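You operate a simulated robot arm through the tools that you are given. There is no shell and no other tool.

You are at the controls of a simulated robot arm. One attempt, no reset.

## Task
Put things in order on the wooden table with the long grey block. At the end: the yellow block stands on top of the brown carton (marked "BELTS"); the green block stands where the yellow block stood; the tall green cap stands where the tall pink cap stood; the tall pink cap stands where the green block stood; whatever was shut is shut again. Leave all else as you found it, and nothing knocked over.

It is judged by the outcome, as a careful person would: the job done as asked, and still so three seconds after it is handed in. It fails if anything else is knocked over, pushed out of place, dropped, spilled or broken. A push-on lid holds only when it is set on centred and level and pressed home; a screw cap is set on level and turned clockwise until tight.

## Robot
A 7-joint arm with a two-finger parallel gripper, fixed in place. Base frame: the origin is at the foot of the arm, x ahead of it, y to its left, z up; the work surface is at about z = 0. Readings come in cm, degrees, newtons and seconds.
With the tool pointing down near the work surface it reaches from about 22 to 58 cm from the base axis. Its first joint turns from -66.0 to 66.0 degrees. Payload 2.5 kg.
The tool frame sits at the grasp point between the pads (the TCP): z along the fingers, y along the line on which they close. The tips reach 2.3 cm beyond it. Largest opening 9.4 cm; finger width 3.8, thickness 1; the body of the gripper, 5.4 by 9.6 cm, starts 3.9 cm behind the TCP.
Orientation is told as [roll, pitch, yaw] about the base's x, y, z axes, in that order, counted from this pose: with the fingers straight down and closing along the base's y, the tool's x points along the base's -x, its y along +y and its z along -z.

## Interface
- The arm moves only by the tool jog_arm. Its argument "motion" is a list of rows, each a list of 7 numbers: the shift along the base's x, y, z in units of 400 mm (1.0 is 400 mm), then the turn, a rotation vector about the base's x, y, z in units of 120 degrees (1.0 is 120 degrees), then the finger opening in mm, from 0 to 94. In form: [[x, y, z, ax, ay, az, gripper], ...]. A call has 1 to 20 rows; each row is the pose to reach, as a shift and turn from the pose commanded when the call began. A call with a number of a shift or a turn outside -1 to 1 is refused whole. Each row takes 0.2 s and may step no farther than 5 cm and 8.6 degrees from the row before; otherwise, or with a gripper value out of range, the whole call is refused. A pose out of reach is approached as far as the arm can. The call stops where the force on the tool passes 40 N (or 10 N more than at its start, if that is more) or the arm is blocked; 0.2 s more then pass. Each finger travels about 10.8 cm/s and halts on what it meets, pressing with about 25 N; the grip force reading is that of the motor and also rises with nothing between the fingers. The clock runs only during rows and for 0.2 s after the last one: add rows that repeat a pose to give the fingers time. The reply holds the time, the measured pose of the TCP, the force on the tool along the base axes, the opening and the grip force, in the units named above and with some noise, with the torque about the TCP (base axes, N m) and any sound that the robot's microphone picked up, and new pictures: "views" is both (left out), scene, wrist or none.
- Cameras (640 x 400 px; columns grow to the right, rows downward): "scene" is fixed at [10.49, -39.66, 54.48]; the picture's right is [0.92, -0.39, 0.00], its down [-0.23, -0.54, -0.81] and it looks along [0.31, 0.75, -0.59] (base axes); focal length 328 px, centre (320, 200). "wrist" rides on the gripper at [8.6, 1.6, -7.4] in the tool frame; the picture's right is [-0.18, 0.98, 0.00], its down [-0.58, -0.11, -0.81] and it looks along [-0.79, -0.15, 0.59] (tool axes); focal length 243 px, centre (320, 200). There is no depth. A picture from a camera that has moved, and an enlarged one, comes with that camera's place and axes in the base frame and with its lens.
- close_up(camera, box): a new picture of the part [left, top, right, bottom] of that camera's present view, enlarged. It takes no simulated time.
- job_done(): hands the job in; it is judged then, once.

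Places have to be worked out from the pictures, the camera data and where the tool is seen. Open the gripper and draw the arm clear of the work before you hand the job in, unless the task says otherwise.

The tools are called as a command line: name --pt "numbers of a row" for each row, then --argument value for the rest, lists and objects as JSON in quotes. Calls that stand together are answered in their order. jog_arm: Moves the arm, as the interface text tells. Its arguments: {"type":"object","properties":{"motion":{"type":"array"},"views":{"type":"string","enum":["both","scene","wrist","none"]}},"required":["motion"]} The other tools are called the same way: close_up (camera, box) takes an enlarged picture of a part of a camera's view; job_done () hands the job in.

At the start:

```text
clock: 0.0
position: [28.49, 29.78, 28.93]
tcp_rot: [-0.1, 0.1, 0.0]
ft_force: [0.3, -0.8, 0.0]
wrist_torque: [0.02, 0.03, -0.02]
gripper_width: 9.42
gripper_force: 0.0
```

scene: 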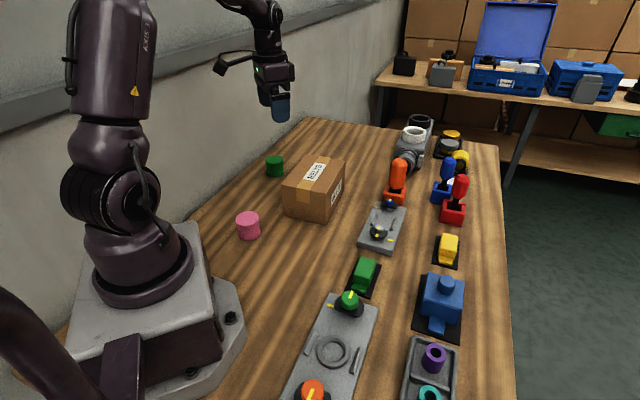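
wrist: 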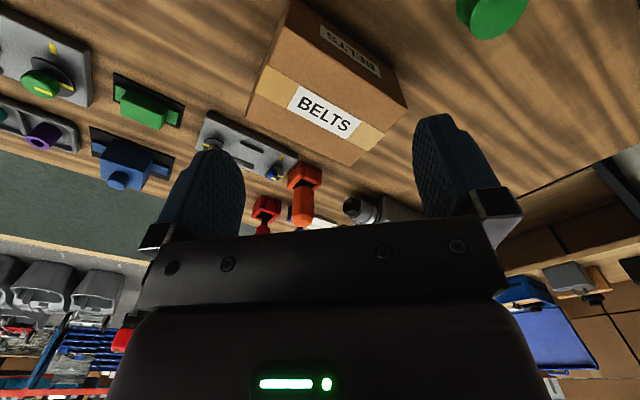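

The scene shows the carton, caps, and blocks on the table. I'll look closer at the parts before moving anything.

close_up --camera "scene" --box '[220, 130, 380, 250]'

close_up --camera "scene" --box '[330, 200, 490, 300]'

close_up --camera "scene" --box '[270, 270, 510, 400]'

close_up --camera "scene" --box '[350, 100, 510, 240]'

close_up --camera "wrist" --box '[0, 0, 400, 250]'

```text
3.33 times, centred on (300, 190) of scene
camera zoom: at [10.49, -39.66, 54.48], right [0.92, -0.39, 0.0], down [-0.23, -0.54, -0.81], along [0.31, 0.75, -0.59], focal length 1094 px, centre (387, 233)
```

zoom: 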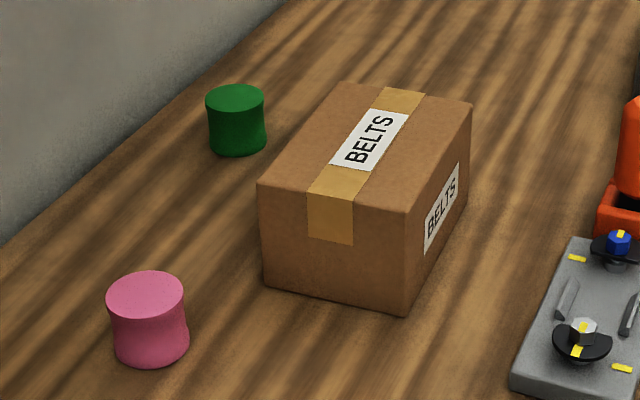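

```text
4.00 times, centred on (410, 250) of scene
camera zoom: at [10.49, -39.66, 54.48], right [0.92, -0.39, 0.0], down [-0.23, -0.54, -0.81], along [0.31, 0.75, -0.59], focal length 1313 px, centre (-40, 0)
```

zoom: 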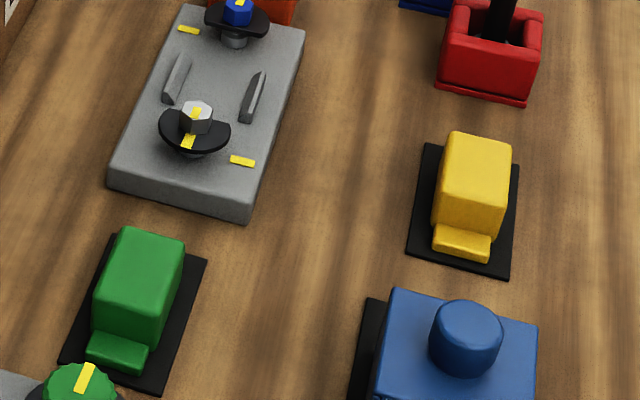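

```text
2.67 times, centred on (390, 335) of scene
camera zoom: at [10.49, -39.66, 54.48], right [0.92, -0.39, 0.0], down [-0.23, -0.54, -0.81], along [0.31, 0.75, -0.59], focal length 875 px, centre (133, -160)
```

zoom: 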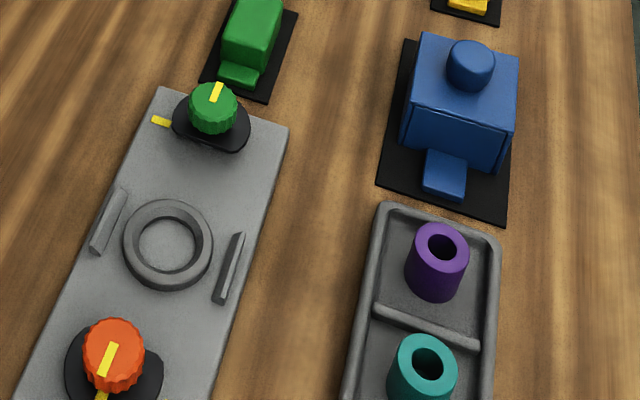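

```text
2.86 times, centred on (430, 170) of scene
camera zoom: at [10.49, -39.66, 54.48], right [0.92, -0.39, 0.0], down [-0.23, -0.54, -0.81], along [0.31, 0.75, -0.59], focal length 938 px, centre (6, 286)
```

zoom: 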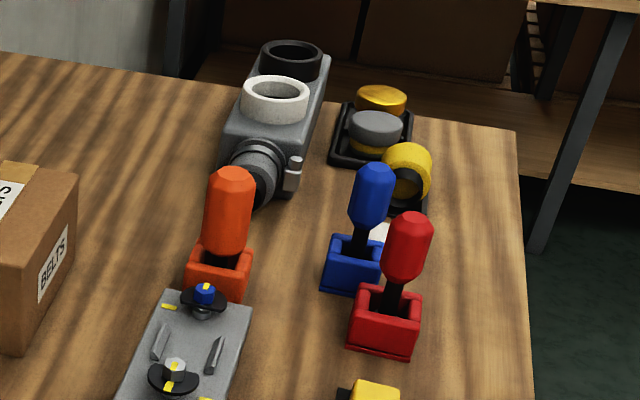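

```text
1.60 times, centred on (200, 125) of wrist
camera zoom: at [19.9, 31.26, 36.58], right [0.18, 0.98, 0.0], down [0.58, -0.11, 0.81], along [0.79, -0.15, -0.59], focal length 388 px, centre (512, 320)
```

zoom: 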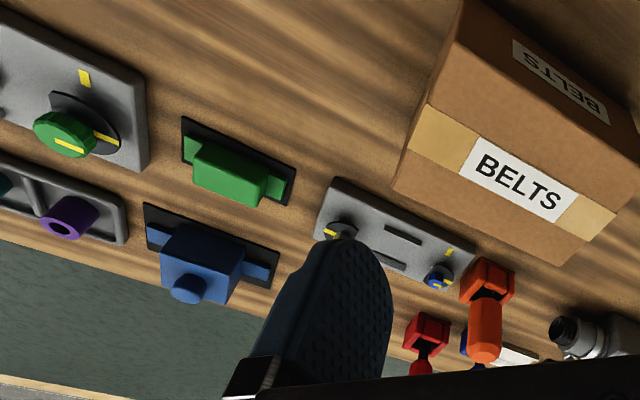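

Working from the scene camera, I put the pink cap at about (18, 23), the green cap at (32.5, 49), the carton centre at (37.5, 27), the green block at (37.4, 0) and the yellow block at (58.7, -1). The table axes are turned about 45°. I'll swing high over to the blocks with the wrist yawed 45° to look at them.

jog_arm --pt "0.05 -0.07 -0.02 0 0 0.0375 94" --pt "0.1 -0.14 -0.04 0 0 0.075 94" --pt "0.15 -0.21 -0.06 0 0 0.1125 94" --pt "0.2 -0.28 -0.08 0 0 0.15 94" --pt "0.25 -0.35 -0.1 0 0 0.1875 94" --pt "0.3 -0.42 -0.12 0 0 0.225 94" --pt "0.35 -0.49 -0.14 0 0 0.2625 94" --pt "0.4 -0.56 -0.16 0 0 0.3 94" --pt "0.45 -0.63 -0.18 0 0 0.3375 94" --pt "0.5 -0.72 -0.2 0 0 0.375 94" --pt "0.5375 -0.745 -0.225 0 0 0.375 94" --pt "0.5375 -0.745 -0.225 0 0 0.375 94"

```text
clock: 2.6
position: [50.03, -0.07, 19.98]
tcp_rot: [0.0, 0.0, 45.1]
ft_force: [-0.2, -0.5, 0.1]
wrist_torque: [0.01, 0.01, 0.03]
gripper_width: 9.4
gripper_force: 0.0
camera wrist: at [42.85, -5.14, 27.53], right [-0.57, 0.82, 0.0], down [0.49, 0.33, 0.81], along [0.66, 0.46, -0.59], focal length 243 px, centre (320, 200)
```

scene: 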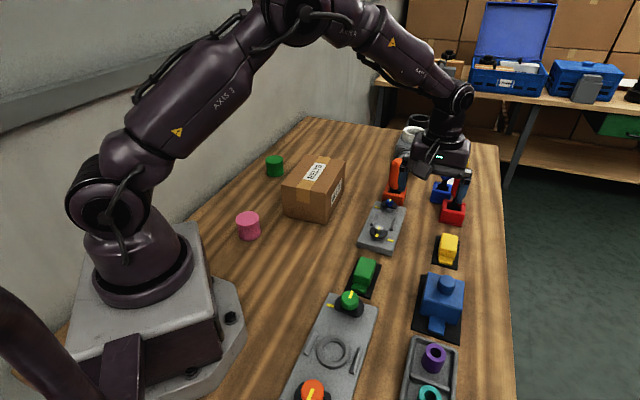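
wrist: 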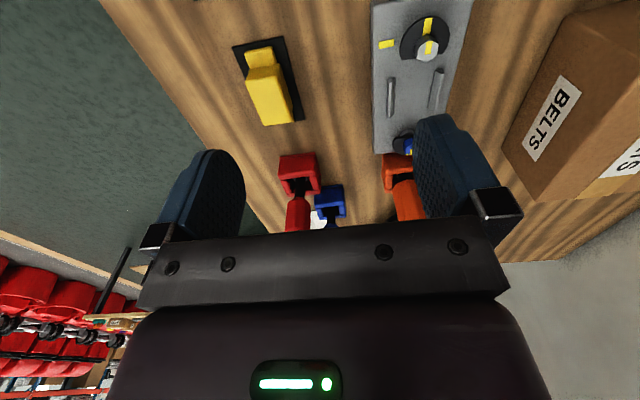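

The move went as expected. I'll zoom in on the yellow block from the wrist camera to fix its position and shape.

close_up --camera "wrist" --box '[210, 20, 338, 132]'

close_up --camera "scene" --box '[420, 220, 476, 276]'

close_up --camera "scene" --box '[336, 245, 392, 305]'

```text
3.57 times, centred on (274, 76) of wrist
camera zoom: at [42.85, -5.14, 27.53], right [-0.57, 0.82, 0.0], down [0.49, 0.33, 0.81], along [0.66, 0.46, -0.59], focal length 866 px, centre (484, 643)
```

zoom: 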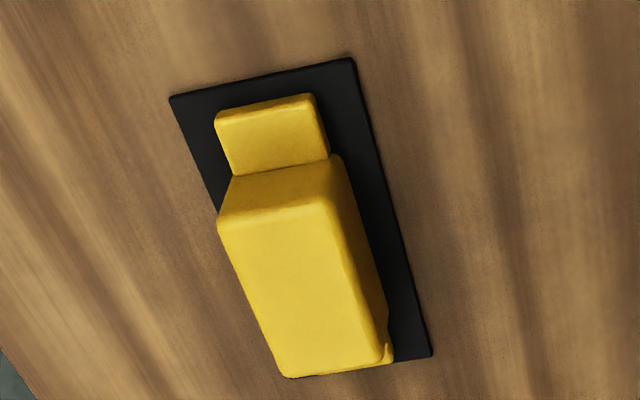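

```text
7.14 times, centred on (448, 248) of scene
camera zoom: at [10.49, -39.66, 54.48], right [0.92, -0.39, 0.0], down [-0.23, -0.54, -0.81], along [0.31, 0.75, -0.59], focal length 2344 px, centre (-594, -143)
```

zoom: 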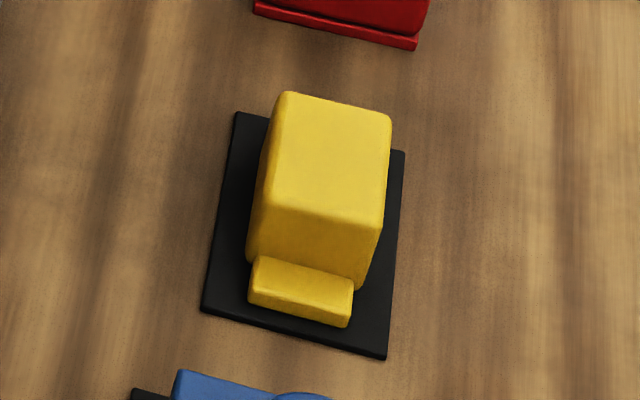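

```text
6.67 times, centred on (364, 275) of scene
camera zoom: at [10.49, -39.66, 54.48], right [0.92, -0.39, 0.0], down [-0.23, -0.54, -0.81], along [0.31, 0.75, -0.59], focal length 2188 px, centre (27, -300)
```

zoom: 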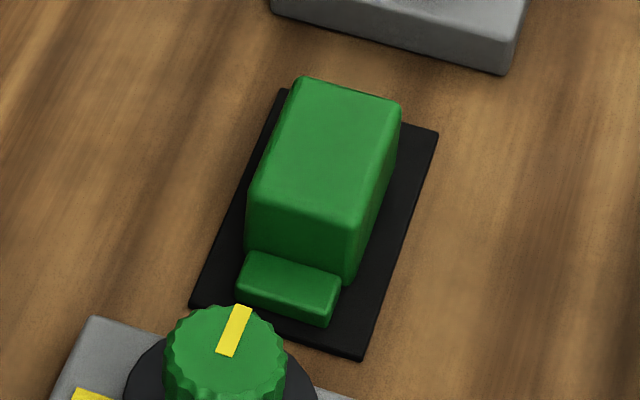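

Both views put the yellow block's body centre at about (58.4, -1.0), with its top at about 3.4 cm and a size of 5.2 x 3.2. It sits on a thin black plate, long axis at 45°. I'll move to hover above it and check the reach.

jog_arm --pt "0.07 -0.0086 -0.06 0 0 0 80" --pt "0.14 -0.0172 -0.12 0 0 0 80" --pt "0.21 -0.0258 -0.18 0 0 0 70" --pt "0.21 -0.0258 -0.248 0 0 0 70" --pt "0.21 -0.0258 -0.248 0 0 0 70"

```text
clock: 3.8
position: [58.43, -1.17, 10.24]
tcp_rot: [0.0, 0.0, 45.1]
ft_force: [0.7, 0.6, -0.5]
wrist_torque: [-0.01, 0.03, 0.01]
gripper_width: 7.01
gripper_force: 0.2
camera wrist: at [51.11, -6.19, 17.69], right [-0.57, 0.82, 0.0], down [0.49, 0.33, 0.81], along [0.66, 0.46, -0.59], focal length 243 px, centre (320, 200)
```

scene: 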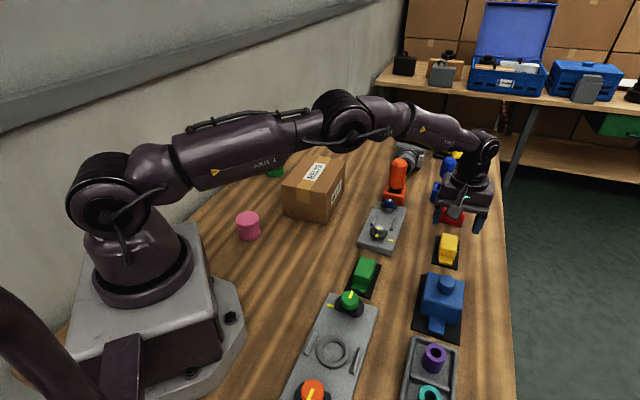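
wrist: 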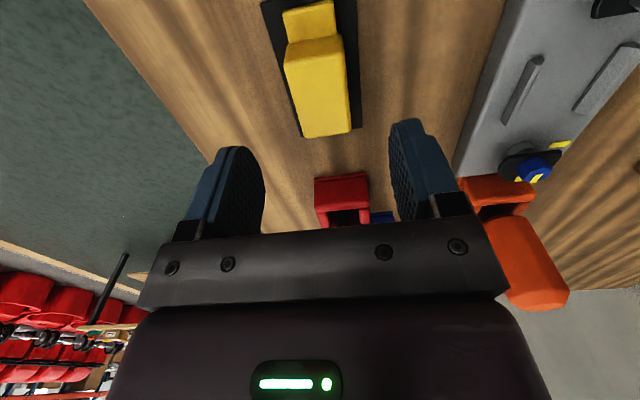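

Reach is fine here. I'll zoom on the yellow block once more to centre the grip precisely.

close_up --camera "wrist" --box '[240, 0, 400, 150]'

```text
2.67 times, centred on (320, 75) of wrist
camera zoom: at [51.11, -6.19, 17.69], right [-0.57, 0.82, 0.0], down [0.49, 0.33, 0.81], along [0.66, 0.46, -0.59], focal length 647 px, centre (320, 533)
```

zoom: 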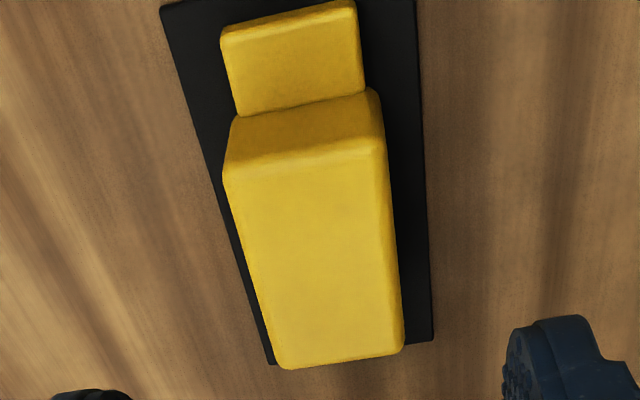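

The refined centre is (58.37, -1.05), which matches the commanded position. I'll go straight down to about z=3.1 with the fingers either side of the body.

jog_arm --pt "0 0 -0.06 0 0 0 70" --pt "0 0 -0.11 0 0 0 70" --pt "0 0 -0.15 0 0 0 70" --pt "0 0 -0.172 0 0 0 70" --pt "0 0 -0.172 0 0 0 70" --pt "0 0 -0.172 0 0 0 70"

```text
clock: 5.2
position: [58.39, -1.07, 3.22]
tcp_rot: [0.0, 0.0, 45.2]
ft_force: [-0.5, -0.3, -0.1]
wrist_torque: [0.0, 0.03, 0.01]
gripper_width: 7.02
gripper_force: 0.1
camera wrist: at [51.11, -6.07, 10.77], right [-0.57, 0.82, 0.0], down [0.49, 0.33, 0.81], along [0.67, 0.46, -0.59], focal length 243 px, centre (320, 200)
```

scene: 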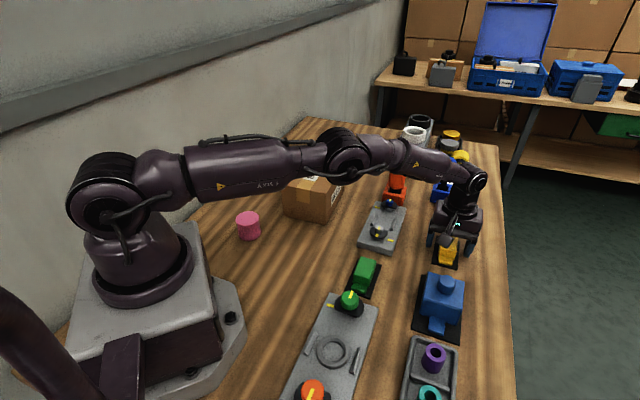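
wrist: 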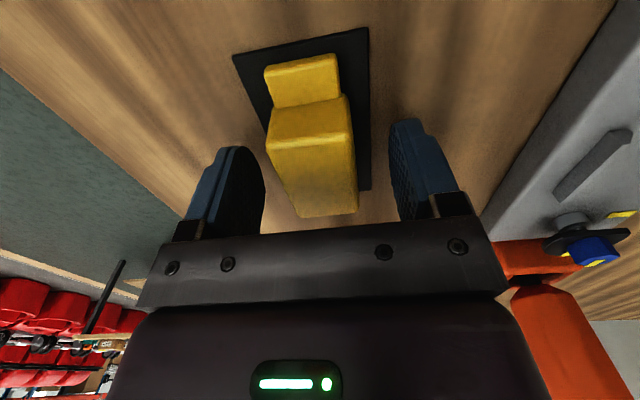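

The block is centred between the pads with no contact. I'm closing the fingers on it.

jog_arm --pt "0 0 0 0 0 0 50" --pt "0 0 0 0 0 0 20" --pt "0 0 0 0 0 0 20" --pt "0 0 0 0 0 0 20"

```text
clock: 6.2
position: [58.37, -0.9, 3.27]
tcp_rot: [0.0, 0.0, 45.1]
ft_force: [0.8, -1.2, -0.5]
wrist_torque: [0.01, -0.1, -0.03]
gripper_width: 3.57
gripper_force: 25.3
camera wrist: at [51.11, -6.08, 10.78], right [-0.57, 0.82, 0.0], down [0.49, 0.33, 0.81], along [0.67, 0.46, -0.59], focal length 243 px, centre (320, 200)
```

scene: 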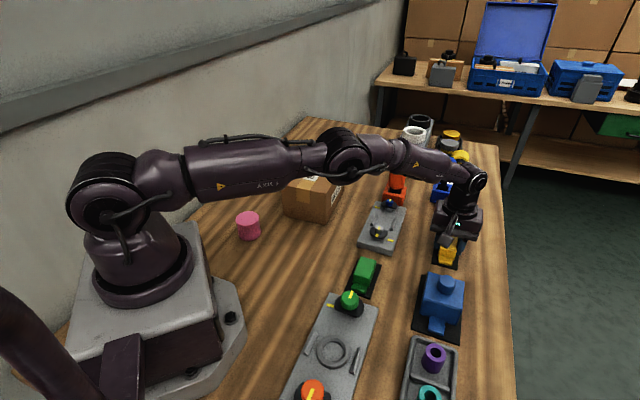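
wrist: 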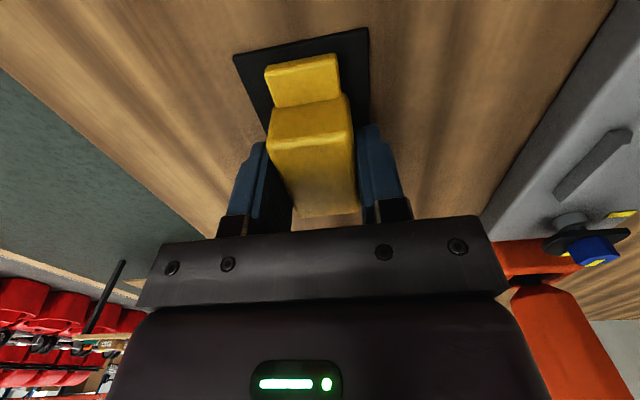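

Gripped at a width of 3.57 cm. I'll lift slowly, only a couple of centimetres, to see whether the black plate stays behind.

jog_arm --pt "0 0 0.01 0 0 0 20" --pt "0 0 0.025 0 0 0 20" --pt "0 0 0.05 0 0 0 20" --pt "0 0 0.075 0 0 0 20" --pt "0 0 0.075 0 0 0 20"

```text
clock: 7.4
position: [58.34, -1.12, 6.13]
tcp_rot: [0.0, 0.1, 44.9]
ft_force: [1.1, 0.3, -2.8]
wrist_torque: [0.01, 0.02, 0.0]
gripper_width: 3.57
gripper_force: 25.1
camera wrist: at [51.16, -6.11, 13.7], right [-0.57, 0.82, 0.0], down [0.49, 0.33, 0.81], along [0.66, 0.46, -0.59], focal length 243 px, centre (320, 200)
```

scene: 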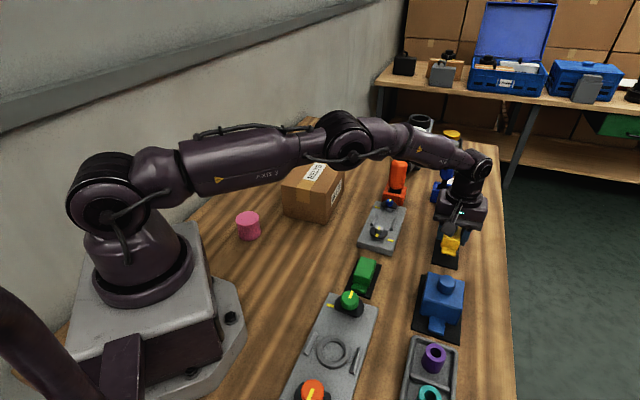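
wrist: 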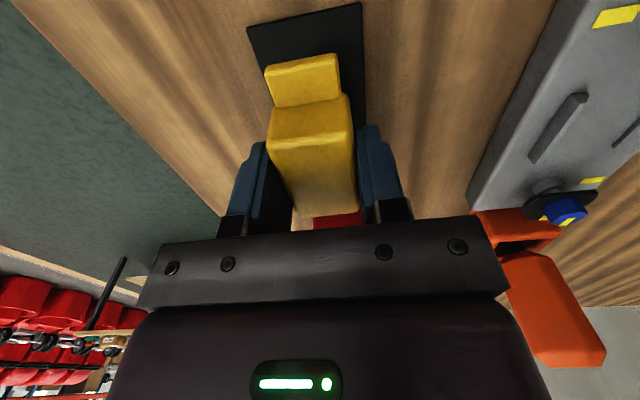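

The plate stays put, so it marks the block's spot and the block is held cleanly. Before carrying, I'll zoom in on the carton to measure its top.

close_up --camera "scene" --box '[275, 145, 355, 225]'

```text
5.00 times, centred on (315, 185) of scene
camera zoom: at [10.49, -39.66, 54.48], right [0.92, -0.39, 0.0], down [-0.23, -0.54, -0.81], along [0.31, 0.75, -0.59], focal length 1641 px, centre (345, 275)
```

zoom: 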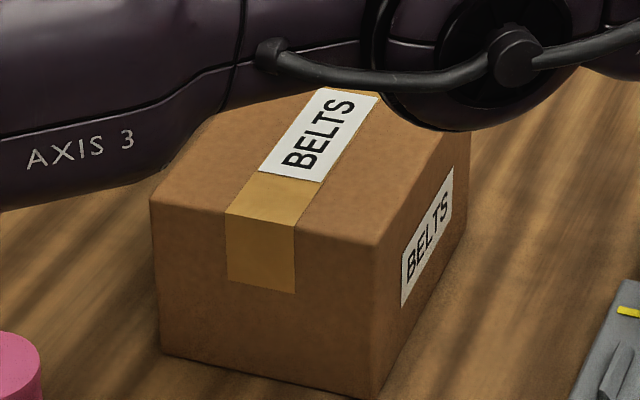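

The carton top centre works out to about (38.1, 28.6), 9.75 cm high, with its long side along the 45° direction. I'll raise the yellow block well clear and carry it over the carton at height.

jog_arm --pt "0 0 0.1 0 0 0 20" --pt "0 0 0.2 0 0 0 20" --pt "0 0 0.3 0 0 0 20" --pt "-0.03 0.04 0.39 0 0 0 20" --pt "-0.08 0.117 0.44 0 0 0 20" --pt "-0.135 0.197 0.4475 0 0 0 20" --pt "-0.19 0.277 0.4475 0 0 0 20" --pt "-0.245 0.357 0.4475 0 0 0 20" --pt "-0.3 0.437 0.4475 0 0 0 20" --pt "-0.355 0.517 0.4475 0 0 0 20" --pt "-0.41 0.597 0.4475 0 0 0 20" --pt "-0.465 0.677 0.43 0 0 0 20" --pt "-0.5075 0.741 0.4 0 0 0 20" --pt "-0.5075 0.741 0.35 0 0 0 20" --pt "-0.5075 0.741 0.35 0 0 0 20"

```text
clock: 10.6
position: [37.94, 28.43, 20.16]
tcp_rot: [0.1, -0.1, 45.1]
ft_force: [0.6, 0.2, -1.8]
wrist_torque: [0.02, -0.01, 0.01]
gripper_width: 3.6
gripper_force: 25.6
camera wrist: at [30.82, 23.43, 27.68], right [-0.57, 0.82, 0.0], down [0.49, 0.33, 0.81], along [0.66, 0.46, -0.59], focal length 243 px, centre (320, 200)
```

scene: 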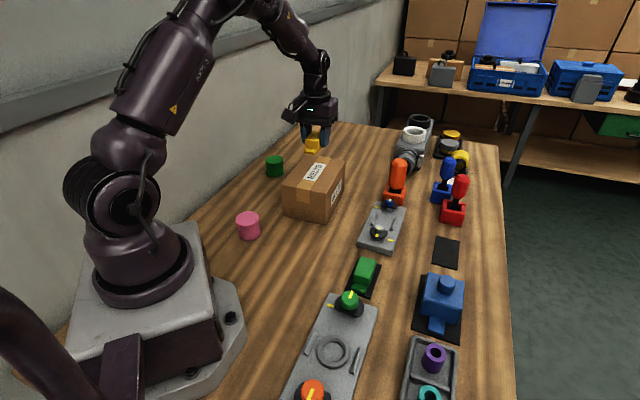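
wrist: 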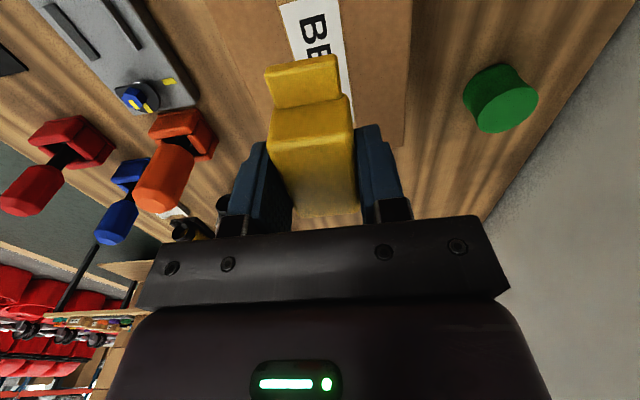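

The wrist view agrees with the carton's corner at (39.3, 39), so the block is over the centre of the carton top. I'm lowering it to just above the top.

jog_arm --pt "0 0 -0.06 0 0 0 20" --pt "0 0 -0.11 0 0 0 20" --pt "0 0 -0.15 0 0 0 20" --pt "0 0 -0.171 0 0 0 20" --pt "0 0 -0.171 0 0 0 20"

close_up --camera "scene" --box '[275, 125, 355, 225]'

```text
clock: 11.8
position: [38.16, 28.48, 13.38]
tcp_rot: [0.1, 0.0, 45.1]
ft_force: [0.5, -0.1, -2.5]
wrist_torque: [-0.01, -0.02, 0.01]
gripper_width: 3.58
gripper_force: 25.1
camera wrist: at [30.86, 23.42, 20.92], right [-0.57, 0.82, 0.0], down [0.49, 0.33, 0.81], along [0.67, 0.46, -0.59], focal length 243 px, centre (320, 200)
```

scene: 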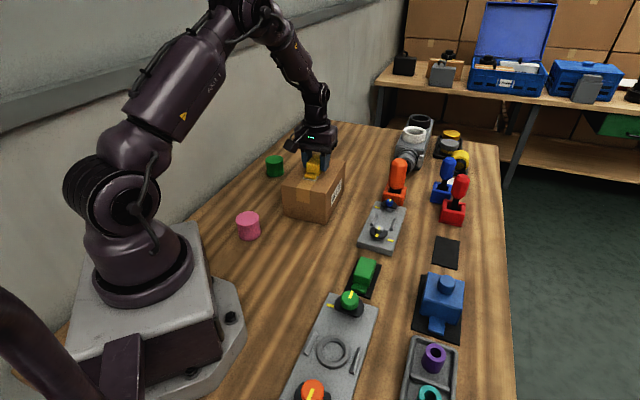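
wrist: 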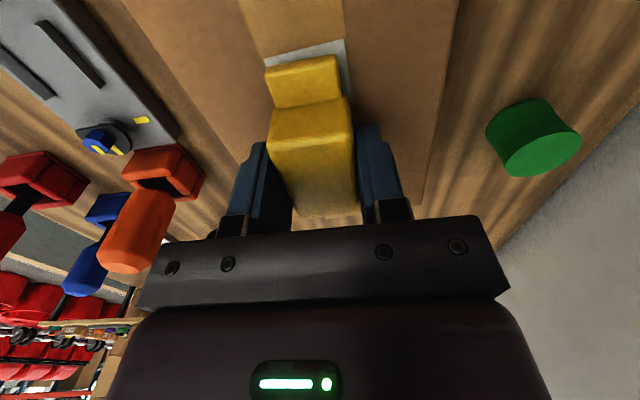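

```text
4.00 times, centred on (315, 175) of scene
camera zoom: at [10.49, -39.66, 54.48], right [0.92, -0.39, 0.0], down [-0.23, -0.54, -0.81], along [0.31, 0.75, -0.59], focal length 1313 px, centre (340, 300)
```

zoom: 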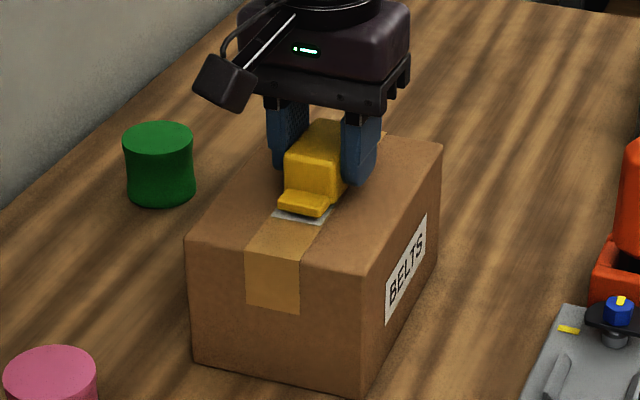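

The block hovers just above the label. I'm lowering in 1 mm steps and watching the vertical force.

jog_arm --pt "0 0 -0.0025 0 0 0 20" --pt "0 0 -0.005 0 0 0 20" --pt "0 0 -0.0075 0 0 0 20" --pt "0 0 -0.01 0 0 0 20" --pt "0 0 -0.0125 0 0 0 20" --pt "0 0 -0.0125 0 0 0 20" --views "none"

```text
clock: 13.2
position: [38.15, 28.5, 12.95]
tcp_rot: [0.0, 0.0, 45.0]
ft_force: [0.2, 0.7, -0.5]
wrist_torque: [0.03, -0.03, -0.01]
gripper_width: 3.59
gripper_force: 25.4
```

The vertical load dropped from about -2.5 N to -0.5 N, which suggests contact is starting. I'll go a little lower to confirm.

jog_arm --pt "0 0 -0.0015 0 0 0 20" --pt "0 0 -0.003 0 0 0 20" --pt "0 0 -0.003 0 0 0 20" --views "none"

close_up --camera "scene" --box '[285, 140, 345, 200]'

```text
clock: 14.0
position: [38.26, 28.7, 12.83]
tcp_rot: [-0.1, -0.2, 45.1]
ft_force: [-3.8, -4.3, 14.6]
wrist_torque: [-0.08, 0.08, 0.0]
gripper_width: 3.57
gripper_force: 25.1
```

```text
6.67 times, centred on (315, 170) of scene
camera zoom: at [10.49, -39.67, 54.47], right [0.92, -0.39, 0.0], down [-0.23, -0.54, -0.81], along [0.31, 0.75, -0.59], focal length 2188 px, centre (353, 400)
```

zoom: 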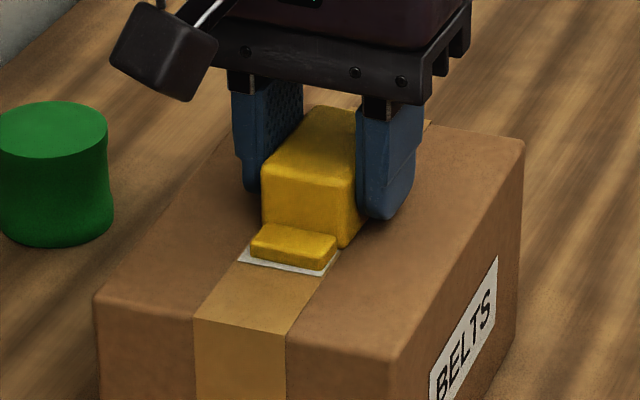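

There's firm contact (about 15 N), so the block is seated. I'll ease up half a millimetre to shed the load, then open the fingers gently.

jog_arm --pt "0 0 0.0018 0 0 0 20" --pt "0 0 0.0018 0 0 0 20" --pt "0 0 0.0018 0 0 0 38" --pt "0 0 0.0018 0 0 0 45" --pt "0 0 0.0018 0 0 0 60" --pt "0 0 0.0018 0 0 0 60"

```text
clock: 15.4
position: [38.17, 28.52, 12.88]
tcp_rot: [0.1, 0.0, 45.0]
ft_force: [-1.0, 1.0, -0.2]
wrist_torque: [0.02, 0.01, 0.06]
gripper_width: 6.0
gripper_force: 0.1
camera wrist: at [30.89, 23.48, 20.38], right [-0.57, 0.82, 0.0], down [0.49, 0.33, 0.81], along [0.67, 0.46, -0.59], focal length 243 px, centre (320, 200)
```

scene: 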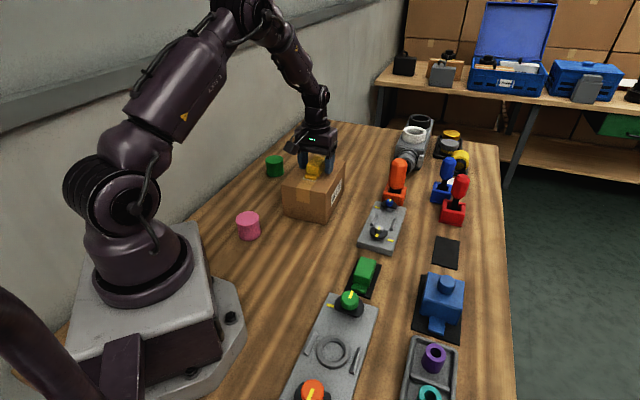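
wrist: 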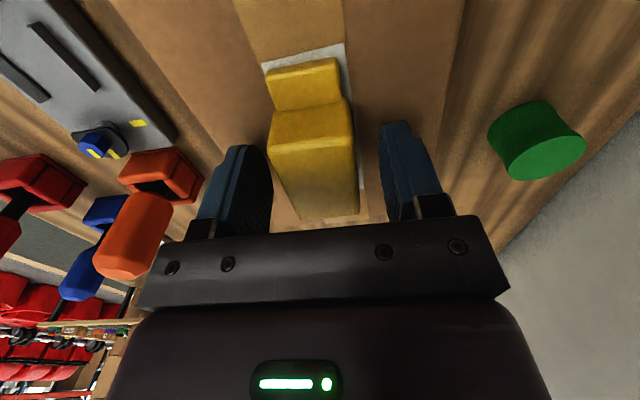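

The yellow block stands free on the carton. I'll rise straight up and travel to above the green block, about (37.3, -0.3).

jog_arm --pt "0 0 0.06 0 0 0 60" --pt "0 0 0.15 0 0 0 60" --pt "0 0 0.24 0 0 0 70" --pt "-0.002 -0.06 0.28 0 0 0 70" --pt "-0.005 -0.16 0.28 0 0 0 70" --pt "-0.008 -0.26 0.28 0 0 0 70" --pt "-0.011 -0.36 0.28 0 0 0 70" --pt "-0.014 -0.46 0.28 0 0 0 70" --pt "-0.017 -0.56 0.28 0 0 0 70" --pt "-0.02 -0.65 0.25 0 0 0 70" --pt "-0.02 -0.7225 0.18 0 0 0 70" --pt "-0.02 -0.7225 0.1 0 0 0 70" --pt "-0.02 -0.7225 0.0565 0 0 0 70" --pt "-0.02 -0.7225 0.0565 0 0 0 70"

close_up --camera "wrist" --box '[220, 0, 420, 150]'

close_up --camera "scene" --box '[275, 125, 355, 225]'

```text
clock: 18.4
position: [37.37, -0.33, 15.29]
tcp_rot: [0.0, 0.0, 45.1]
ft_force: [-0.5, 0.1, 0.5]
wrist_torque: [-0.02, -0.01, -0.02]
gripper_width: 7.02
gripper_force: 0.2
camera wrist: at [30.13, -5.4, 22.84], right [-0.57, 0.82, 0.0], down [0.49, 0.33, 0.81], along [0.66, 0.46, -0.59], focal length 243 px, centre (320, 200)
```

scene: 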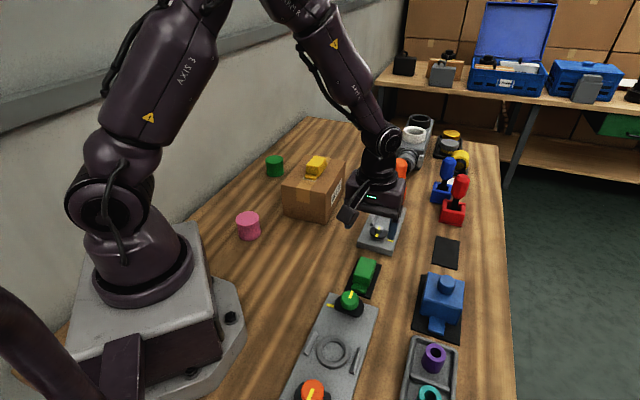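
wrist: 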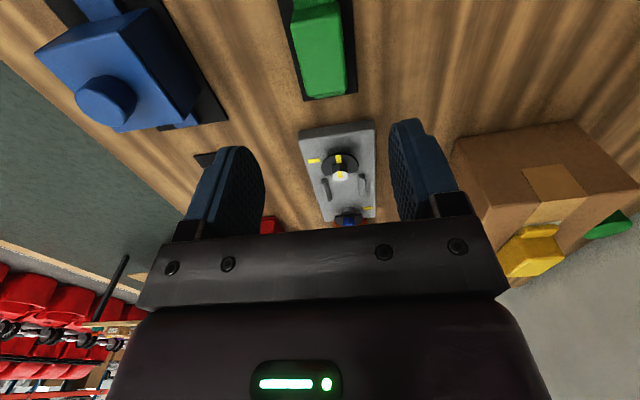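

```text
2.67 times, centred on (320, 75) of wrist
camera zoom: at [30.13, -5.4, 22.84], right [-0.57, 0.82, 0.0], down [0.49, 0.33, 0.81], along [0.66, 0.46, -0.59], focal length 647 px, centre (320, 533)
```

zoom: 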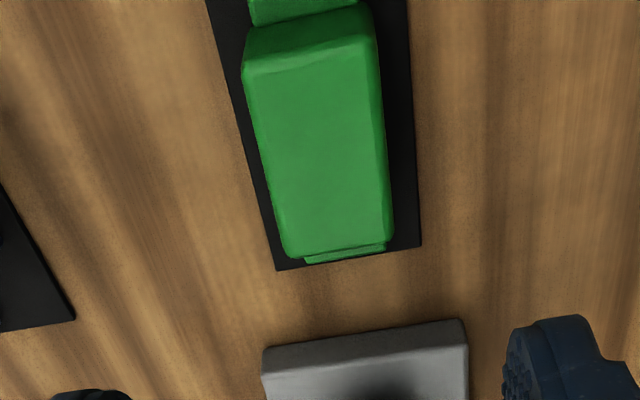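

```text
4.00 times, centred on (315, 175) of scene
camera zoom: at [10.49, -39.66, 54.48], right [0.92, -0.39, 0.0], down [-0.23, -0.54, -0.81], along [0.31, 0.75, -0.59], focal length 1313 px, centre (340, 300)
```

zoom: 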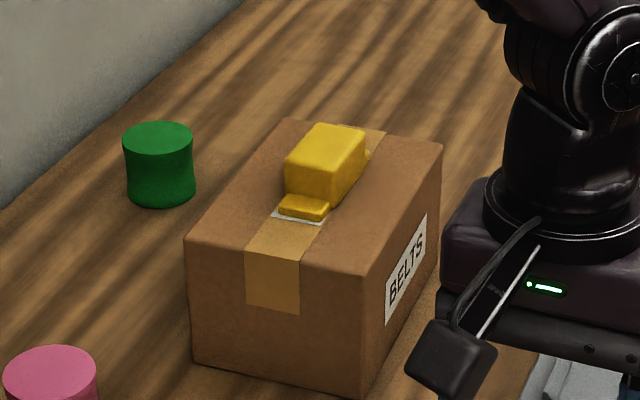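

Yellow sits neatly on the carton. The green block's centre is at (37.27, -0.26), matching the tool position, so I'm descending to grasp height.

jog_arm --pt "0 0 -0.1 0 0 0 70" --pt "0 0 -0.18 0 0 0 70" --pt "0 0 -0.24 0 0 0 70" --pt "0 0 -0.28 0 0 0 70" --pt "0 0 -0.2965 0 0 0 70" --pt "0 0 -0.2965 0 0 0 70"

```text
clock: 19.8
position: [37.33, -0.32, 3.26]
tcp_rot: [0.1, 0.0, 45.1]
ft_force: [0.3, -0.4, -0.4]
wrist_torque: [-0.02, 0.02, 0.03]
gripper_width: 6.98
gripper_force: 0.0
camera wrist: at [30.1, -5.39, 10.81], right [-0.57, 0.82, 0.0], down [0.49, 0.33, 0.81], along [0.66, 0.46, -0.59], focal length 243 px, centre (320, 200)
```

scene: 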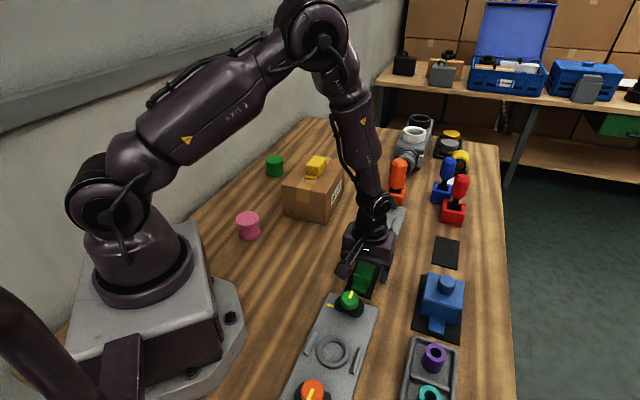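
wrist: 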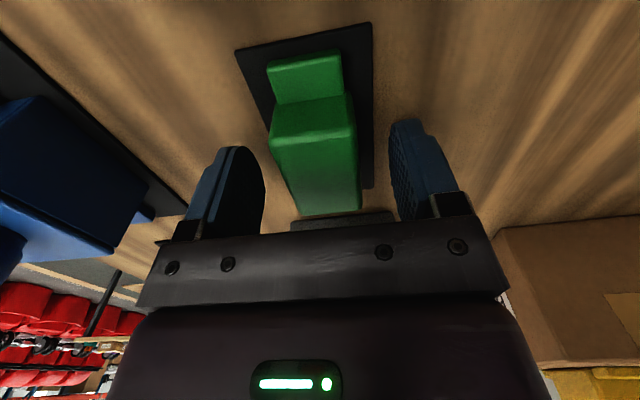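

The pads straddle the green block. I'm closing and then lifting slowly.

jog_arm --pt "0 0 0 0 0 0 50" --pt "0 0 0 0 0 0 20" --pt "0 0 0 0 0 0 20" --pt "0 0 0 0 0 0 20" --pt "0 0 0.01 0 0 0 20" --pt "0 0 0.03 0 0 0 20" --pt "0 0 0.06 0 0 0 20" --pt "0 0 0.075 0 0 0 20"

```text
clock: 21.6
position: [37.18, -0.36, 6.3]
tcp_rot: [0.0, 0.0, 45.1]
ft_force: [-1.0, 0.1, -2.8]
wrist_torque: [0.0, 0.01, -0.03]
gripper_width: 3.59
gripper_force: 24.9
camera wrist: at [29.99, -5.41, 13.74], right [-0.57, 0.82, 0.0], down [0.49, 0.33, 0.81], along [0.66, 0.46, -0.59], focal length 243 px, centre (320, 200)
```

scene: 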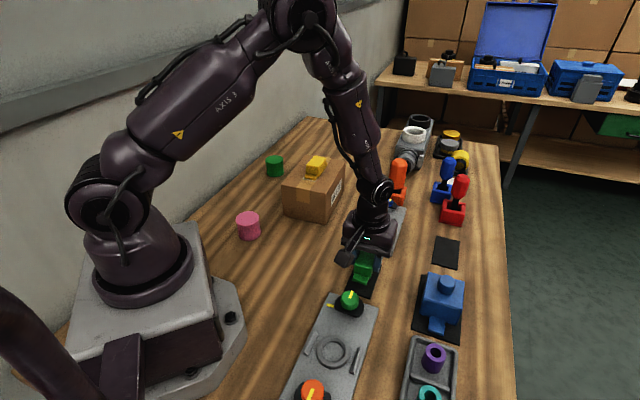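
wrist: 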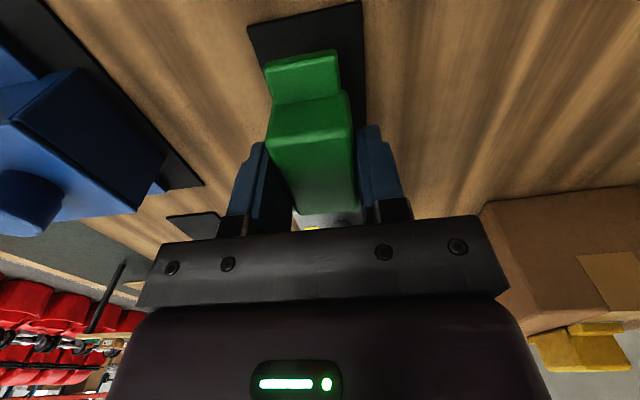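

The green block is lifted and its plate stayed. I'm raising it and carrying it to the yellow block's plate at (58.4, -1.05), stopping about 3 cm above.

jog_arm --pt "0 0 0.09 0 0 0 20" --pt "0 0 0.18 0 0 0 20" --pt "0.03 -0.001 0.25 0 0 0 20" --pt "0.1 -0.0035 0.26 0 0 0 20" --pt "0.18 -0.006 0.26 0 0 0 20" --pt "0.26 -0.009 0.26 0 0 0 20" --pt "0.34 -0.012 0.26 0 0 0 20" --pt "0.42 -0.015 0.26 0 0 0 20" --pt "0.49 -0.017 0.26 0 0 0 20" --pt "0.5275 -0.0185 0.22 0 0 0 20" --pt "0.5275 -0.0185 0.14 0 0 0 20" --pt "0.5275 -0.0185 0.07 0 0 0 20" --pt "0.5275 -0.0185 0.0 0 0 0 20" --pt "0.5275 -0.0185 0.0 0 0 0 20"

close_up --camera "scene" --box '[410, 200, 490, 280]'

close_up --camera "wrist" --box '[220, 0, 420, 220]'

```text
clock: 24.6
position: [58.36, -1.33, 6.4]
tcp_rot: [0.0, -0.1, 45.2]
ft_force: [0.6, 0.3, -2.8]
wrist_torque: [0.04, 0.0, 0.0]
gripper_width: 3.6
gripper_force: 25.3
camera wrist: at [51.16, -6.4, 13.87], right [-0.57, 0.82, 0.0], down [0.49, 0.33, 0.81], along [0.67, 0.46, -0.59], focal length 243 px, centre (320, 200)
```

scene: 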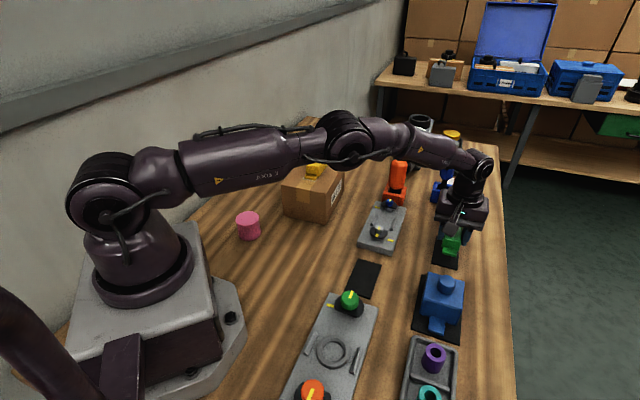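
wrist: 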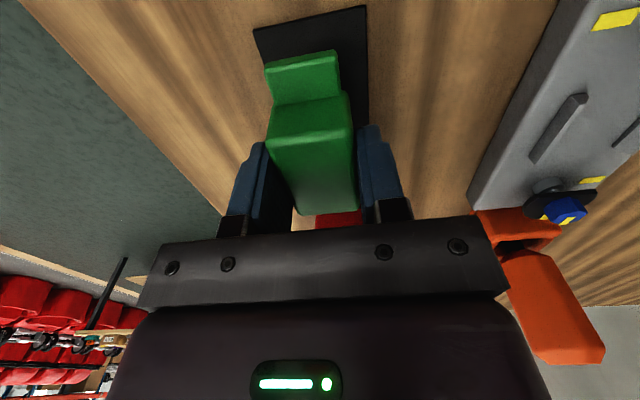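

```text
5.00 times, centred on (450, 240) of scene
camera zoom: at [10.49, -39.66, 54.48], right [0.92, -0.39, 0.0], down [-0.23, -0.54, -0.81], along [0.31, 0.75, -0.59], focal length 1641 px, centre (-330, 0)
```

zoom: 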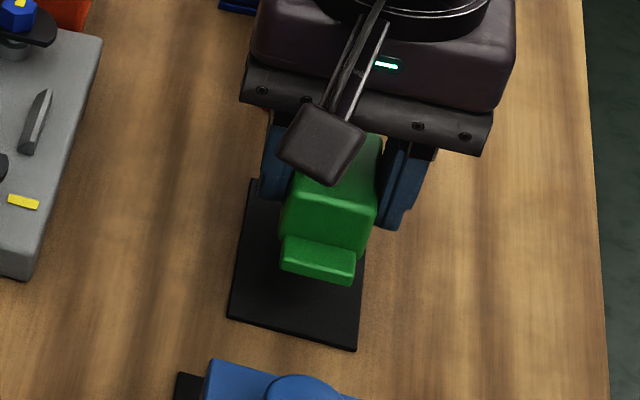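

```text
1.82 times, centred on (320, 110) of wrist
camera zoom: at [51.16, -6.4, 13.87], right [-0.57, 0.82, 0.0], down [0.49, 0.33, 0.81], along [0.67, 0.46, -0.59], focal length 441 px, centre (320, 364)
```

zoom: 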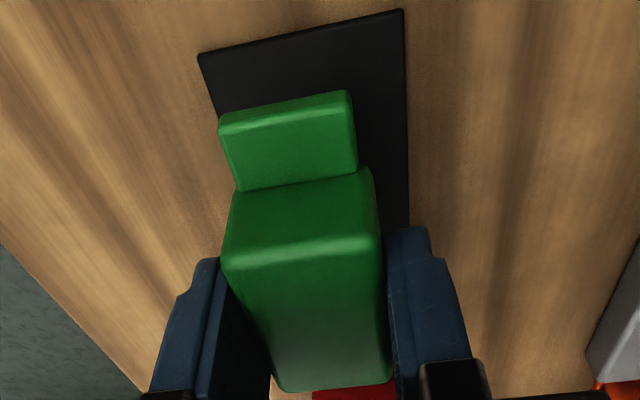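

Nearly above the plate, but the reading (y = -1.33) suggests the arm was still settling. I'll hold briefly and re-read.

jog_arm --pt "0 0 0 0 0 0 20" --pt "0 0 0 0 0 0 20" --views "wrist"

```text
clock: 25.2
position: [58.41, -1.39, 6.44]
tcp_rot: [0.0, 0.0, 44.9]
ft_force: [-0.3, 0.1, -2.1]
wrist_torque: [0.01, -0.01, 0.02]
gripper_width: 3.59
gripper_force: 24.9
camera wrist: at [51.15, -6.4, 13.9], right [-0.57, 0.82, 0.0], down [0.49, 0.33, 0.81], along [0.66, 0.46, -0.59], focal length 243 px, centre (320, 200)
```

wrist: 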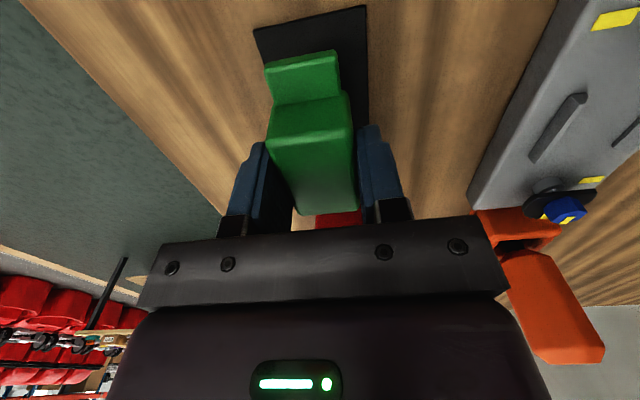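

The arm settled about 0.33 cm off in y compared with the pick pose. I'll correct y and lower to just above the plate.

jog_arm --pt "0 0.0083 0 0 0 0 20" --pt "0 0.0083 -0.03 0 0 0 20" --pt "0 0.0083 -0.055 0 0 0 20" --pt "0 0.0083 -0.07 0 0 0 20" --pt "0 0.0083 -0.07 0 0 0 20" --pt "0 0.0083 -0.07 0 0 0 20"

close_up --camera "scene" --box '[410, 200, 490, 280]'

close_up --camera "wrist" --box '[220, 0, 420, 220]'

```text
clock: 26.6
position: [58.42, -0.76, 3.45]
tcp_rot: [0.0, 0.0, 45.1]
ft_force: [-0.2, -0.5, -1.8]
wrist_torque: [0.0, -0.03, -0.01]
gripper_width: 3.57
gripper_force: 24.7
camera wrist: at [51.15, -5.84, 11.03], right [-0.57, 0.82, 0.0], down [0.49, 0.33, 0.81], along [0.66, 0.46, -0.59], focal length 243 px, centre (320, 200)
```

scene: 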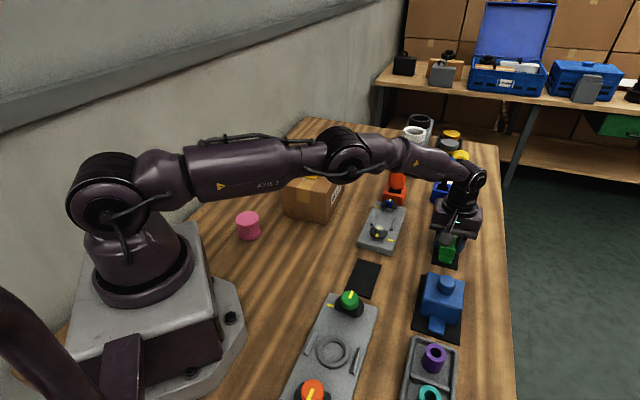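
wrist: 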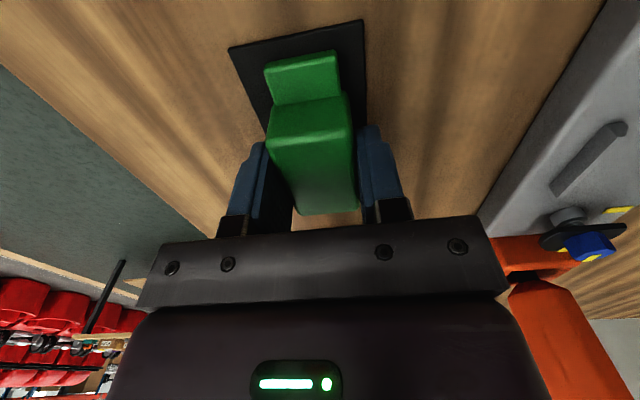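

```text
5.00 times, centred on (450, 240) of scene
camera zoom: at [10.49, -39.66, 54.48], right [0.92, -0.39, 0.0], down [-0.23, -0.54, -0.81], along [0.31, 0.75, -0.59], focal length 1641 px, centre (-330, 0)
```

zoom: 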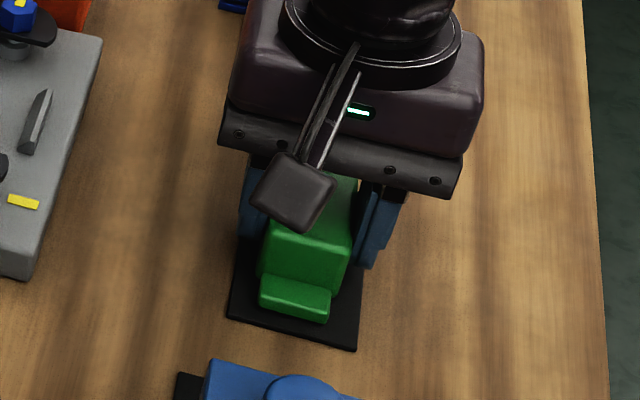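

```text
1.82 times, centred on (320, 110) of wrist
camera zoom: at [51.15, -5.84, 11.03], right [-0.57, 0.82, 0.0], down [0.49, 0.33, 0.81], along [0.66, 0.46, -0.59], focal length 441 px, centre (320, 364)
```

zoom: 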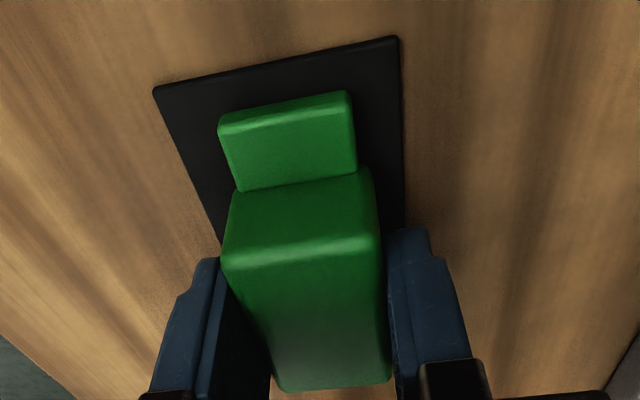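

The y offset overshot: it now reads -0.76 against the pick value of about -1.03, and the margins on the plate agree. I'll make a small correction back, still hovering.

jog_arm --pt "-0.001 -0.0068 0 0 0 0 20" --pt "-0.001 -0.0068 0 0 0 0 20" --pt "-0.001 -0.0068 0 0 0 0 20"

close_up --camera "wrist" --box '[220, 0, 420, 220]'

```text
clock: 27.4
position: [58.27, -1.04, 3.49]
tcp_rot: [-0.1, 0.0, 45.0]
ft_force: [0.1, -0.4, -2.0]
wrist_torque: [0.01, -0.02, -0.03]
gripper_width: 3.58
gripper_force: 25.1
camera wrist: at [51.13, -6.1, 11.07], right [-0.57, 0.82, 0.0], down [0.49, 0.33, 0.81], along [0.67, 0.46, -0.59], focal length 243 px, centre (320, 200)
```

scene: 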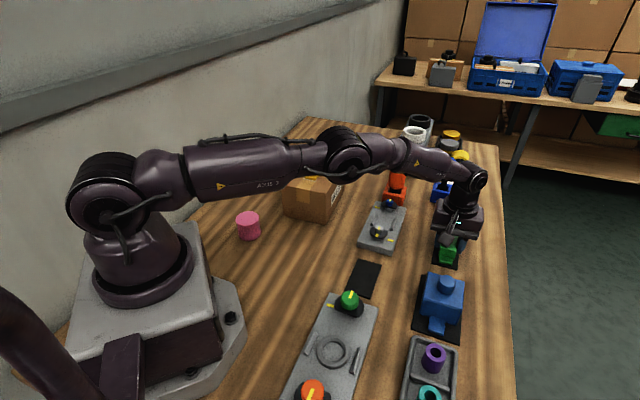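
wrist: 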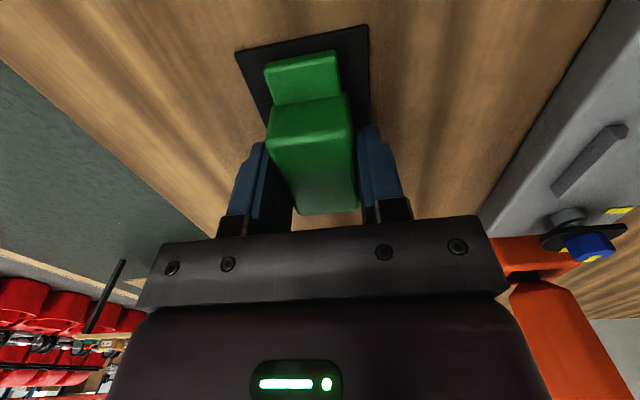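

```text
1.82 times, centred on (320, 110) of wrist
camera zoom: at [51.13, -6.1, 11.07], right [-0.57, 0.82, 0.0], down [0.49, 0.33, 0.81], along [0.67, 0.46, -0.59], focal length 441 px, centre (320, 364)
```

zoom: 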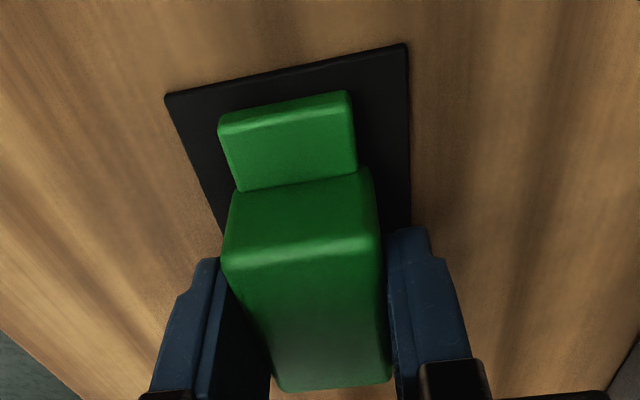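

The alignment now matches the pick view almost exactly. I'm lowering in small steps to set it down.

jog_arm --pt "0 0 -0.002 0 0 0 20" --pt "0 0 -0.004 0 0 0 20" --pt "0 0 -0.005 0 0 0 20" --pt "0 0 -0.005 0 0 0 20" --views "none"

```text
clock: 28.4
position: [58.41, -1.12, 3.31]
tcp_rot: [0.0, 0.0, 45.0]
ft_force: [-4.7, 0.9, 4.9]
wrist_torque: [-0.18, 0.22, -0.11]
gripper_width: 3.57
gripper_force: 25.0
```

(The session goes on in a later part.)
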